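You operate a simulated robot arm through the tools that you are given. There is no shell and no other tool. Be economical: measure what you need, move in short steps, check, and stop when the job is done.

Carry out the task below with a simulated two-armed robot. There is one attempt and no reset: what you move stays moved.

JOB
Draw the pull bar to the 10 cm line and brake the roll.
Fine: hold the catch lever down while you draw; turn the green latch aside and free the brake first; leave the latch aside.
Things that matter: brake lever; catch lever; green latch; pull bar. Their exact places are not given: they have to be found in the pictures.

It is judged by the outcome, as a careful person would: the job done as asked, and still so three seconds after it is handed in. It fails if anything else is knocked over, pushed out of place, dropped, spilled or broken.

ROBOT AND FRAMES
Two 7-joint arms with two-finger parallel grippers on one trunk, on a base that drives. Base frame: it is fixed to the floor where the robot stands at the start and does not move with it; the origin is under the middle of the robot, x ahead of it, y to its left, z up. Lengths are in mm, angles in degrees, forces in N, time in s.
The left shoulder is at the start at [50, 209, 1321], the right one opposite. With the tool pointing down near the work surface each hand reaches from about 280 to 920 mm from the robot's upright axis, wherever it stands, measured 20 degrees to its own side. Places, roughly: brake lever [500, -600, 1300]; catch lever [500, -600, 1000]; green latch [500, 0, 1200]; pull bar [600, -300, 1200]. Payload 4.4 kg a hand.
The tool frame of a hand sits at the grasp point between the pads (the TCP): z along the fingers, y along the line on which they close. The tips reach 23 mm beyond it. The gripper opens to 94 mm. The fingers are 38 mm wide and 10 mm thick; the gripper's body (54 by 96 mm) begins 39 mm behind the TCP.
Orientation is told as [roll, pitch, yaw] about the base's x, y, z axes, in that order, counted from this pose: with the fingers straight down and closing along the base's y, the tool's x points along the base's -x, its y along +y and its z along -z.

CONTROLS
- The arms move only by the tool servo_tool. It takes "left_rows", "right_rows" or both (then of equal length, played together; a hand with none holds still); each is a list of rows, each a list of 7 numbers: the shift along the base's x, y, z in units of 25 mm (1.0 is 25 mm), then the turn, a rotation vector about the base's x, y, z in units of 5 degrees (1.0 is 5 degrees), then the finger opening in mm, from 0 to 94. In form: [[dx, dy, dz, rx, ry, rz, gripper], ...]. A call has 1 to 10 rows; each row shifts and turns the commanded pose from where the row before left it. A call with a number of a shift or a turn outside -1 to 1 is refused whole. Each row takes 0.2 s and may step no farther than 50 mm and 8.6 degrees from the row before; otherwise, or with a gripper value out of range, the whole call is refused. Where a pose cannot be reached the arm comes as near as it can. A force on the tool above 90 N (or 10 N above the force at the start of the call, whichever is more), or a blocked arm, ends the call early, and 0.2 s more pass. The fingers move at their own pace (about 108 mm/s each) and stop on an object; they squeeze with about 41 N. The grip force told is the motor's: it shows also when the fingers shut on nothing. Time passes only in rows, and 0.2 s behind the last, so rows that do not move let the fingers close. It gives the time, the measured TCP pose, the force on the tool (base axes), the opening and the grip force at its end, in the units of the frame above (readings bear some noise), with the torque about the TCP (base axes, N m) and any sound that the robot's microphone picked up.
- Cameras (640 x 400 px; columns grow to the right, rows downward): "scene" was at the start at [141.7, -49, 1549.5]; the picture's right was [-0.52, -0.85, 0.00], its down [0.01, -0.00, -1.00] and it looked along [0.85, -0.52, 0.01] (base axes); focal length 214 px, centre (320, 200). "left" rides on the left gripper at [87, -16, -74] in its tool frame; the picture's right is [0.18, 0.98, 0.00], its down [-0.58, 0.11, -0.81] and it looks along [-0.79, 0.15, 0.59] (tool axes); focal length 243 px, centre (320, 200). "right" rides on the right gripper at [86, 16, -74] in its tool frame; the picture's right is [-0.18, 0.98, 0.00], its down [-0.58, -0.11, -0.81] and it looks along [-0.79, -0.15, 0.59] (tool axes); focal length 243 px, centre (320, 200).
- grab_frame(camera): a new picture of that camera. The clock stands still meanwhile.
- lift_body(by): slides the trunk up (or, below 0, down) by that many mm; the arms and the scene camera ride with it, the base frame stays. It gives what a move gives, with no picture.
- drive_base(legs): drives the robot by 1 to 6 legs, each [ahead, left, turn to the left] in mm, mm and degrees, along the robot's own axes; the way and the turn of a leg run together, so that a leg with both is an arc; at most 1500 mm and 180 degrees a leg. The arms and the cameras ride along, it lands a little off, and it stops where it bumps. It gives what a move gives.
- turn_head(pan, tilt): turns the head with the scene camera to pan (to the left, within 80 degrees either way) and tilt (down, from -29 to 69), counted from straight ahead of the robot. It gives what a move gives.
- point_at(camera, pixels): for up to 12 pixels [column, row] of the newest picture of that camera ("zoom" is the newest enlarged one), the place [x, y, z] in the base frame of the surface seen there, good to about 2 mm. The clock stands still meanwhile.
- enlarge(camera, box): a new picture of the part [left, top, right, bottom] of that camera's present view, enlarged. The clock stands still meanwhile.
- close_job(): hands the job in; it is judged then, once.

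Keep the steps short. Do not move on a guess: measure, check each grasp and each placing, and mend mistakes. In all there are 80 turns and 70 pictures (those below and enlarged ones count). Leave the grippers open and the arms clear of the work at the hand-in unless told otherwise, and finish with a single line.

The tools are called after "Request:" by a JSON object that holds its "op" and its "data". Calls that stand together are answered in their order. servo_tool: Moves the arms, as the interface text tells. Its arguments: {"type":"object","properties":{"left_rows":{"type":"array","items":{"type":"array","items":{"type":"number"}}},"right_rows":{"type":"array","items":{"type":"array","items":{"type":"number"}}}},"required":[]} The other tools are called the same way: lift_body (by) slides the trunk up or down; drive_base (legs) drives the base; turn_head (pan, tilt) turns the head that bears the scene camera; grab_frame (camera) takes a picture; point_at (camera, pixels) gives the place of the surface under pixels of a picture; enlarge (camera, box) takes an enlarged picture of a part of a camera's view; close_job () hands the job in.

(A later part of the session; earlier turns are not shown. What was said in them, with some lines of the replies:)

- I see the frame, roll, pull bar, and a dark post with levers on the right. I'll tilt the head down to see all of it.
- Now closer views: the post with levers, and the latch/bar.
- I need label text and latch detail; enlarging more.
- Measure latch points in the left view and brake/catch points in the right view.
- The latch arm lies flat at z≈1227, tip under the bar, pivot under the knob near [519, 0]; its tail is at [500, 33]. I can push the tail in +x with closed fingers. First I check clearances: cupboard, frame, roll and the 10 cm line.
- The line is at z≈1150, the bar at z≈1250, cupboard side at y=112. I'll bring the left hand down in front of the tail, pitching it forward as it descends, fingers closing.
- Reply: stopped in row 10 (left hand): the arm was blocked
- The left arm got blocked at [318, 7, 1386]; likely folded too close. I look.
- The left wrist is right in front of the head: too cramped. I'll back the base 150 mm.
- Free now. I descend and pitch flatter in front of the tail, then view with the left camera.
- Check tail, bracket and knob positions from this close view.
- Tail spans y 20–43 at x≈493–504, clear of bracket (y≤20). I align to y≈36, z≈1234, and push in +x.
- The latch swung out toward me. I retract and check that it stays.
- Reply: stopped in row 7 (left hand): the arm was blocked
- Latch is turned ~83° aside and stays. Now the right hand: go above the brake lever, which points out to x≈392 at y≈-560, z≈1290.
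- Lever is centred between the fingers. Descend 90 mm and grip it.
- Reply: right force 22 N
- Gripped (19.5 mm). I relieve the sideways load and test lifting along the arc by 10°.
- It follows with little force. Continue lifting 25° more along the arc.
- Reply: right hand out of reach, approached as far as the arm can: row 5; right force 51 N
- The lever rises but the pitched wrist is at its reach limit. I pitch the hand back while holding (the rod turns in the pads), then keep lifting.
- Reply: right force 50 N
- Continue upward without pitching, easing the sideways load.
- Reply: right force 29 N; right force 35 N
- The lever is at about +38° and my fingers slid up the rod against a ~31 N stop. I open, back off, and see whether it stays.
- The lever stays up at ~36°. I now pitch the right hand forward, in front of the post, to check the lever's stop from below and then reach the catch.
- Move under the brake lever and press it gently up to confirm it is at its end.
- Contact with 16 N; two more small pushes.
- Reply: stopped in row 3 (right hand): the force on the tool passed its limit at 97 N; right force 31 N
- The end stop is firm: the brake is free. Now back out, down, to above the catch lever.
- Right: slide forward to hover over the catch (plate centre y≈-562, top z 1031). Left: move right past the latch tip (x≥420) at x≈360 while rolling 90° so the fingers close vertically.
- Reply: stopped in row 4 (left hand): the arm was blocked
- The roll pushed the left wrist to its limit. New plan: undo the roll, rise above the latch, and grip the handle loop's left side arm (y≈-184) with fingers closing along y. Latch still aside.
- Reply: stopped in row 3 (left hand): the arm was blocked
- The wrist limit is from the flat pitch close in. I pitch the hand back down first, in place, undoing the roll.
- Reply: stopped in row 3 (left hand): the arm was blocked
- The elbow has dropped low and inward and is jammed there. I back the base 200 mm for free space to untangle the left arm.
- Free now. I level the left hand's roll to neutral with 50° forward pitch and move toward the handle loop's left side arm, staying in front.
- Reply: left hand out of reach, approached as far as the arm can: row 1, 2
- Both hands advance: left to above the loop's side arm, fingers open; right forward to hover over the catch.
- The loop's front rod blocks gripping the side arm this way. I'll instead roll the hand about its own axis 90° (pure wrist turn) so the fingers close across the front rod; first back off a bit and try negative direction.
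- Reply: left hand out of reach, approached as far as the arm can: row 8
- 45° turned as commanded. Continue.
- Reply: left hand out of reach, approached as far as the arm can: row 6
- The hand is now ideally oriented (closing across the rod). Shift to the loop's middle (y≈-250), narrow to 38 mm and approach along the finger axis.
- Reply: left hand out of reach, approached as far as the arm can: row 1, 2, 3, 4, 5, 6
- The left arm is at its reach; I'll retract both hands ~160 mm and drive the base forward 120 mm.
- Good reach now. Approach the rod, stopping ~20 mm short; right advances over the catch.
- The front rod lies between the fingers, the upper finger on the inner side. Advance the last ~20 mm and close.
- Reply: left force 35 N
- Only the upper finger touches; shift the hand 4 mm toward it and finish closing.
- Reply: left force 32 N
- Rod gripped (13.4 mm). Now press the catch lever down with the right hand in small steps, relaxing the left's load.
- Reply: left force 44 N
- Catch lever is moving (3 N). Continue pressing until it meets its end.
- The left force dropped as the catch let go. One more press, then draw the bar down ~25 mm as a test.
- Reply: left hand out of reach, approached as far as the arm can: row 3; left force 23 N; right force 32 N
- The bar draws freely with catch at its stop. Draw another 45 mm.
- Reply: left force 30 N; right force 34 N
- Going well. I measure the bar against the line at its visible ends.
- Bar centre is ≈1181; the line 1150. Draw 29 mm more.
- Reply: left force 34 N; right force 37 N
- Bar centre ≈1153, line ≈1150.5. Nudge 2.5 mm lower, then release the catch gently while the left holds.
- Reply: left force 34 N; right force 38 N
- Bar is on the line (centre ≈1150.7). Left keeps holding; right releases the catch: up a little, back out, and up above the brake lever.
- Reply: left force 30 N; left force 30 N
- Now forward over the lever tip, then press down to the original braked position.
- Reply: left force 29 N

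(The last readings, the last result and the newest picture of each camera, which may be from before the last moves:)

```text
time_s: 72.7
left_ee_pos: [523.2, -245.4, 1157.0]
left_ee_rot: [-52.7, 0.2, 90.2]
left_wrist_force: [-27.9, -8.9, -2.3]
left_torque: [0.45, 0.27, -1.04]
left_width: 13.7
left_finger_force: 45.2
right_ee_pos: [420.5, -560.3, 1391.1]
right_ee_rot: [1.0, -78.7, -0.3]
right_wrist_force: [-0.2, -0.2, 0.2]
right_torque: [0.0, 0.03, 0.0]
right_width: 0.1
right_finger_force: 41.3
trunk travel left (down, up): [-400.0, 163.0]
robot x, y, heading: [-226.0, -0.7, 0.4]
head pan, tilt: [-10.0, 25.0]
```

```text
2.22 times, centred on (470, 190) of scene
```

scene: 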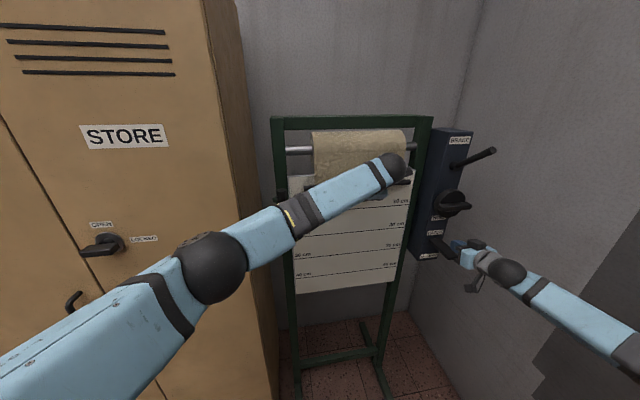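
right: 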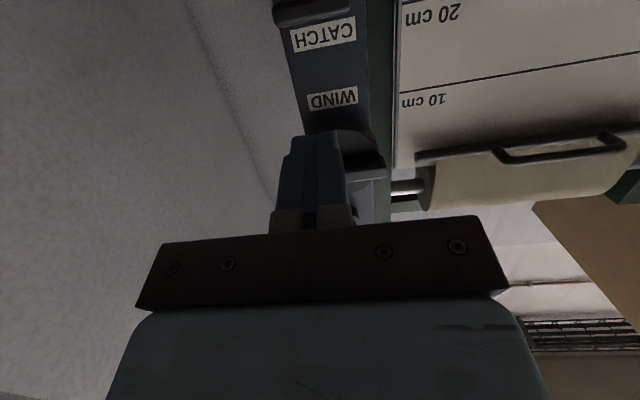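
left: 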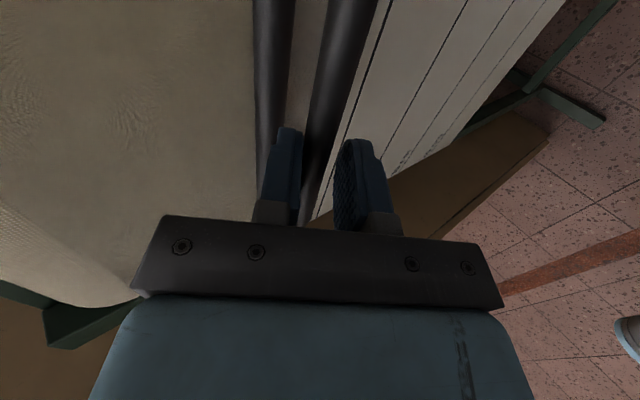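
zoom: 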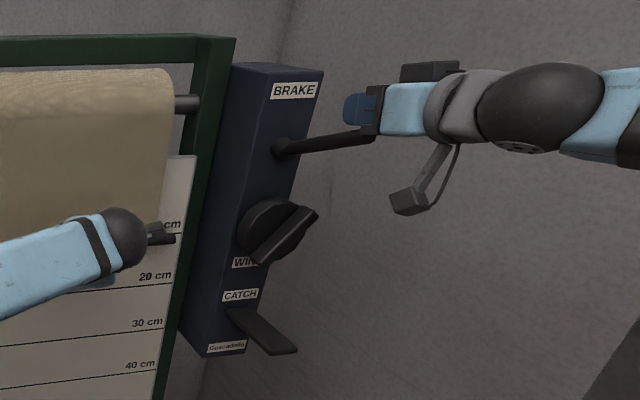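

Lever follows down with no resistance. Continue down ~70 mm.

Request:
{"op": "servo_tool", "data": {"right_rows": [[0, 0, -0.5, 0, 0, 0, 0], [0, 0, -0.5, 0, 0, 0, 0], [0, 0, -0.5, 0, 0, 0, 0], [0, 0, -0.5, 0, 0, 0, 0], [0, 0, -0.4, 0, 0, 0, 0], [0, 0, -0.3, 0, 0, 0, 0], [0, 0, -0.2, 0, 0, 0, 0], [0, 0, -0.2, 0, 0, 0, 0]]}}

Request:
{"op": "enlarge", "data": {"camera": "scene", "box": [390, 100, 550, 280]}}

```text
time_s: 74.5
left_ee_pos: [523.1, -246.8, 1159.0]
left_ee_rot: [-52.8, 0.4, 90.1]
left_wrist_force: [4.0, -27.8, -9.9]
left_torque: [0.66, 0.17, -0.84]
left_width: 13.4
left_finger_force: 44.5
right_ee_pos: [420.9, -560.4, 1323.8]
right_ee_rot: [0.0, -79.8, 0.4]
right_wrist_force: [0.0, -13.2, 62.4]
right_torque: [-0.26, -1.36, 0.49]
right_width: 0.0
right_finger_force: 40.8
trunk travel left (down, up): [-400.0, 163.0]
robot x, y, heading: [-226.2, -0.7, 0.3]
head pan, tilt: [-10.0, 25.0]
```

```text
2.22 times, centred on (470, 190) of scene
```

zoom: 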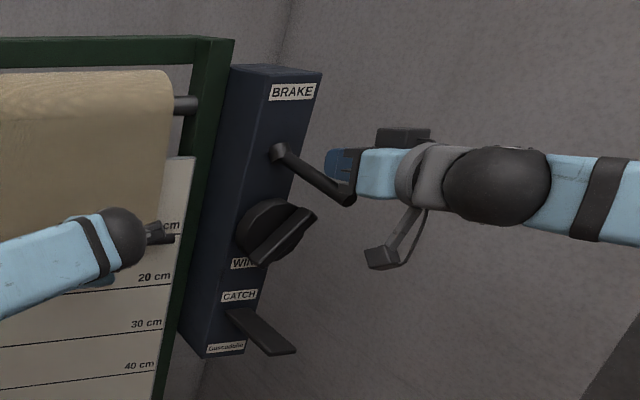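

End stop reached (62 N): brake on. Right hand lifts and backs away; then I recheck the bar.

Request:
{"op": "servo_tool", "data": {"right_rows": [[0, 0, 0.6, 0, 0, 0, 0], [0, 0, 0.8, 0, 0, 0, 0], [-1, 0, 0.6, 0, 0, 0, 0], [-1, 0, 0, 0, 0, 0, 0], [-1, 0, 0, 0, 0, 0, 0], [-1, 0, 0, 0, 0, 0, 50], [-1, 0, 0, 0, 0, 0, 90], [0, 0, 0, 0, 0, 0, 90]]}}

Request:
{"op": "enlarge", "data": {"camera": "scene", "box": [370, 130, 490, 220]}}

Request:
{"op": "point_at", "data": {"camera": "zoom", "pixels": [[430, 132], [470, 158], [505, 180], [520, 190]]}}

Request:
{"op": "enlarge", "data": {"camera": "scene", "box": [370, 180, 430, 220]}}

Request:
{"op": "point_at", "data": {"camera": "zoom", "pixels": [[350, 250], [350, 258], [350, 266], [350, 274], [350, 282], [350, 290], [350, 298], [384, 249]]}}

```text
time_s: 76.3
left_ee_pos: [524.2, -245.0, 1155.8]
left_ee_rot: [-52.7, 0.3, 90.1]
left_wrist_force: [-22.8, -11.0, 0.8]
left_torque: [0.93, 0.15, -0.37]
left_width: 13.4
left_finger_force: 45.2
right_ee_pos: [295.0, -560.6, 1362.1]
right_ee_rot: [1.3, -78.7, -0.5]
right_wrist_force: [-0.5, 0.0, 0.2]
right_torque: [0.04, 0.02, 0.02]
right_width: 90.1
right_finger_force: 0.0
trunk travel left (down, up): [-400.0, 163.0]
robot x, y, heading: [-222.3, 1.3, 0.3]
head pan, tilt: [-10.0, 25.0]
```

```text
4.44 times, centred on (430, 175) of scene
```

zoom: 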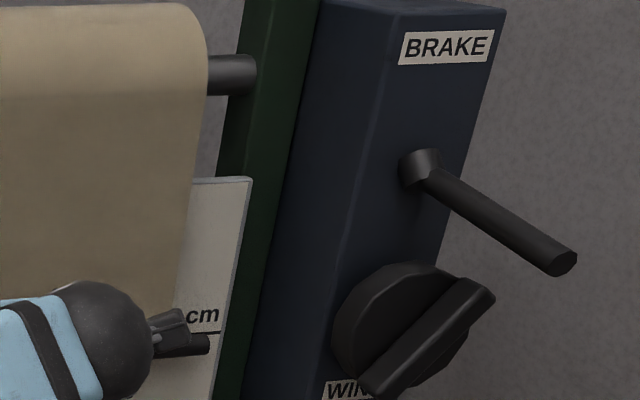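

```text
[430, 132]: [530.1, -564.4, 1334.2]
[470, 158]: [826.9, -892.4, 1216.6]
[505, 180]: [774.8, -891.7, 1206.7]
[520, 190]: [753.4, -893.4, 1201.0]
```

```text
10.00 times, centred on (400, 200) of scene
```

zoom: 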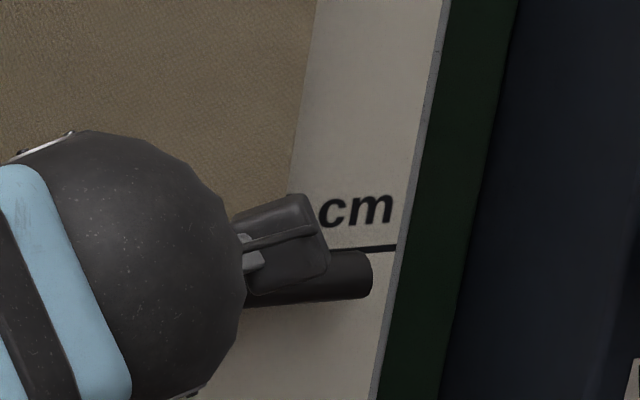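

```text
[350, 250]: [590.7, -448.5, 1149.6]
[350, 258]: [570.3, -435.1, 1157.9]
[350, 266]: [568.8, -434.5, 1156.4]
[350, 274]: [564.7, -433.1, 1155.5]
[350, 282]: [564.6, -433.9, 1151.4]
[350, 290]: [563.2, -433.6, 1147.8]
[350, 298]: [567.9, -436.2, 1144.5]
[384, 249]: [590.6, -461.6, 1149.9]
```

Bar at ≈1150, brake lever back in its original down position. Release the rod with the left hand and back out along the finger axis.

Request:
{"op": "servo_tool", "data": {"left_rows": [[0, 0, 0, 0, 0, 0, 25], [0, 0, 0, 0, 0, 0, 36], [0, 0, 0, 0, 0, 0, 36], [-0.4, 0, 0.31, 0, 0, 0, 36], [-0.6, 0, 0.46, 0, 0, 0, 36], [-0.8, 0, 0.5, 0, 0, 0, 36], [-1, 0, 0.4, 0, 0, 0, 36], [-1, 0, 0.2, 0, 0, 0, 60], [-1, 0, 0, 0, 0, 0, 90], [-0.5, 0, 0, 0, 0, 0, 90]]}}

Request:
{"op": "grab_frame", "data": {"camera": "scene"}}

Request:
{"op": "enlarge", "data": {"camera": "scene", "box": [260, 130, 500, 280]}}

```text
time_s: 78.5
left_ee_pos: [394.2, -244.1, 1203.0]
left_ee_rot: [-52.6, 0.4, 90.4]
left_wrist_force: [0.1, -0.3, 0.4]
left_torque: [0.0, -0.01, -0.03]
left_width: 90.0
left_finger_force: 0.0
right_ee_pos: [299.3, -557.4, 1360.9]
right_ee_rot: [0.6, -78.5, 0.0]
right_wrist_force: [-0.3, -1.1, -0.5]
right_torque: [-0.02, 0.01, 0.0]
right_width: 90.0
right_finger_force: 0.0
trunk travel left (down, up): [-400.0, 163.0]
robot x, y, heading: [-226.5, 1.8, 0.3]
head pan, tilt: [-10.0, 25.0]
```

```text
13 pictures are left
```

scene: 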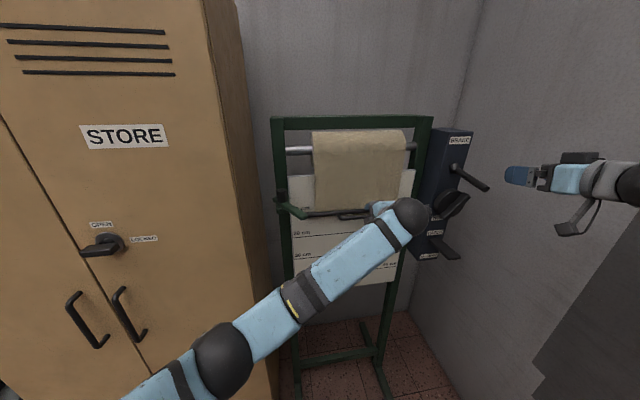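

```text
2.67 times, centred on (380, 205) of scene
```

zoom: 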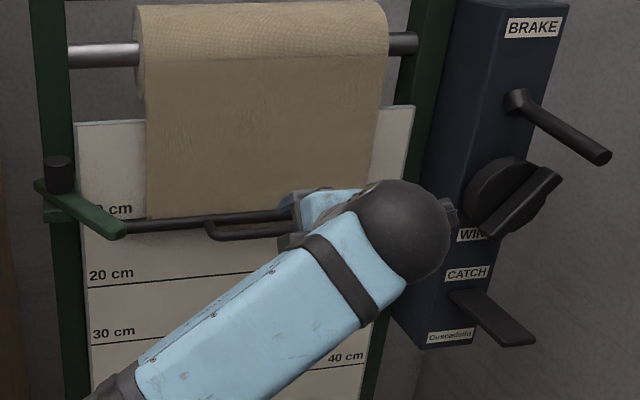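

Clear of the loop. Back the base 200 mm and check the final state.

Request:
{"op": "drive_base", "data": {"legs": [[-200, 0, 0]]}}

Request:
{"op": "enlarge", "data": {"camera": "scene", "box": [280, 140, 440, 250]}}

```text
time_s: 80.1
left_ee_pos: [197.1, -243.4, 1201.2]
left_ee_rot: [-52.5, 0.3, 90.5]
left_wrist_force: [0.1, -0.7, -0.7]
left_torque: [-0.01, 0.0, 0.01]
left_width: 89.8
left_finger_force: 0.1
right_ee_pos: [102.9, -557.1, 1360.9]
right_ee_rot: [0.7, -78.5, 0.1]
right_wrist_force: [1.1, 0.6, -0.2]
right_torque: [-0.01, -0.04, -0.01]
right_width: 90.2
right_finger_force: 0.1
trunk travel left (down, up): [-400.0, 163.0]
robot x, y, heading: [-421.8, -0.7, 0.8]
head pan, tilt: [-10.0, 25.0]
```

```text
3.64 times, centred on (360, 195) of scene
```

zoom: 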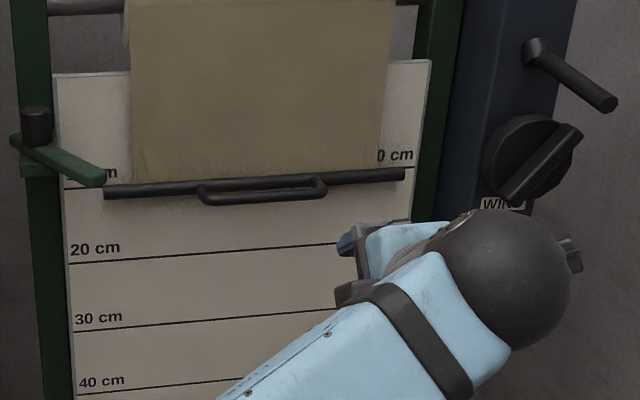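

Request:
{"op": "point_at", "data": {"camera": "zoom", "pixels": [[380, 169], [380, 173], [380, 177], [380, 181], [150, 187], [150, 191], [150, 195], [408, 166], [570, 72], [600, 95], [95, 178], [30, 140]]}}

```text
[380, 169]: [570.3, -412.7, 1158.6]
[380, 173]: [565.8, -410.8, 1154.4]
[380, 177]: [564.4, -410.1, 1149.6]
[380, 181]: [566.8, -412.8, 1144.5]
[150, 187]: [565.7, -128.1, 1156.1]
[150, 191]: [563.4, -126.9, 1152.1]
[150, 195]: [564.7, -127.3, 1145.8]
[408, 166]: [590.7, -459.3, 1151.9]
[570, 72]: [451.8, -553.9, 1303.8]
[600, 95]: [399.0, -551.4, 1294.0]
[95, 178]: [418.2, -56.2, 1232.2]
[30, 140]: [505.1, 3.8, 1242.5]
```

The bar has stayed at z≈1150 on the 10 cm line. The brake lever is back down, the catch lever is up, and the latch is aside. Both arms are clear with grippers open, so I'm handing in.

Request:
{"op": "close_job", "data": {}}

```text
The job is handed in.
```

The pull bar is on the 10 cm line, the roll is braked, and the green latch is left aside.
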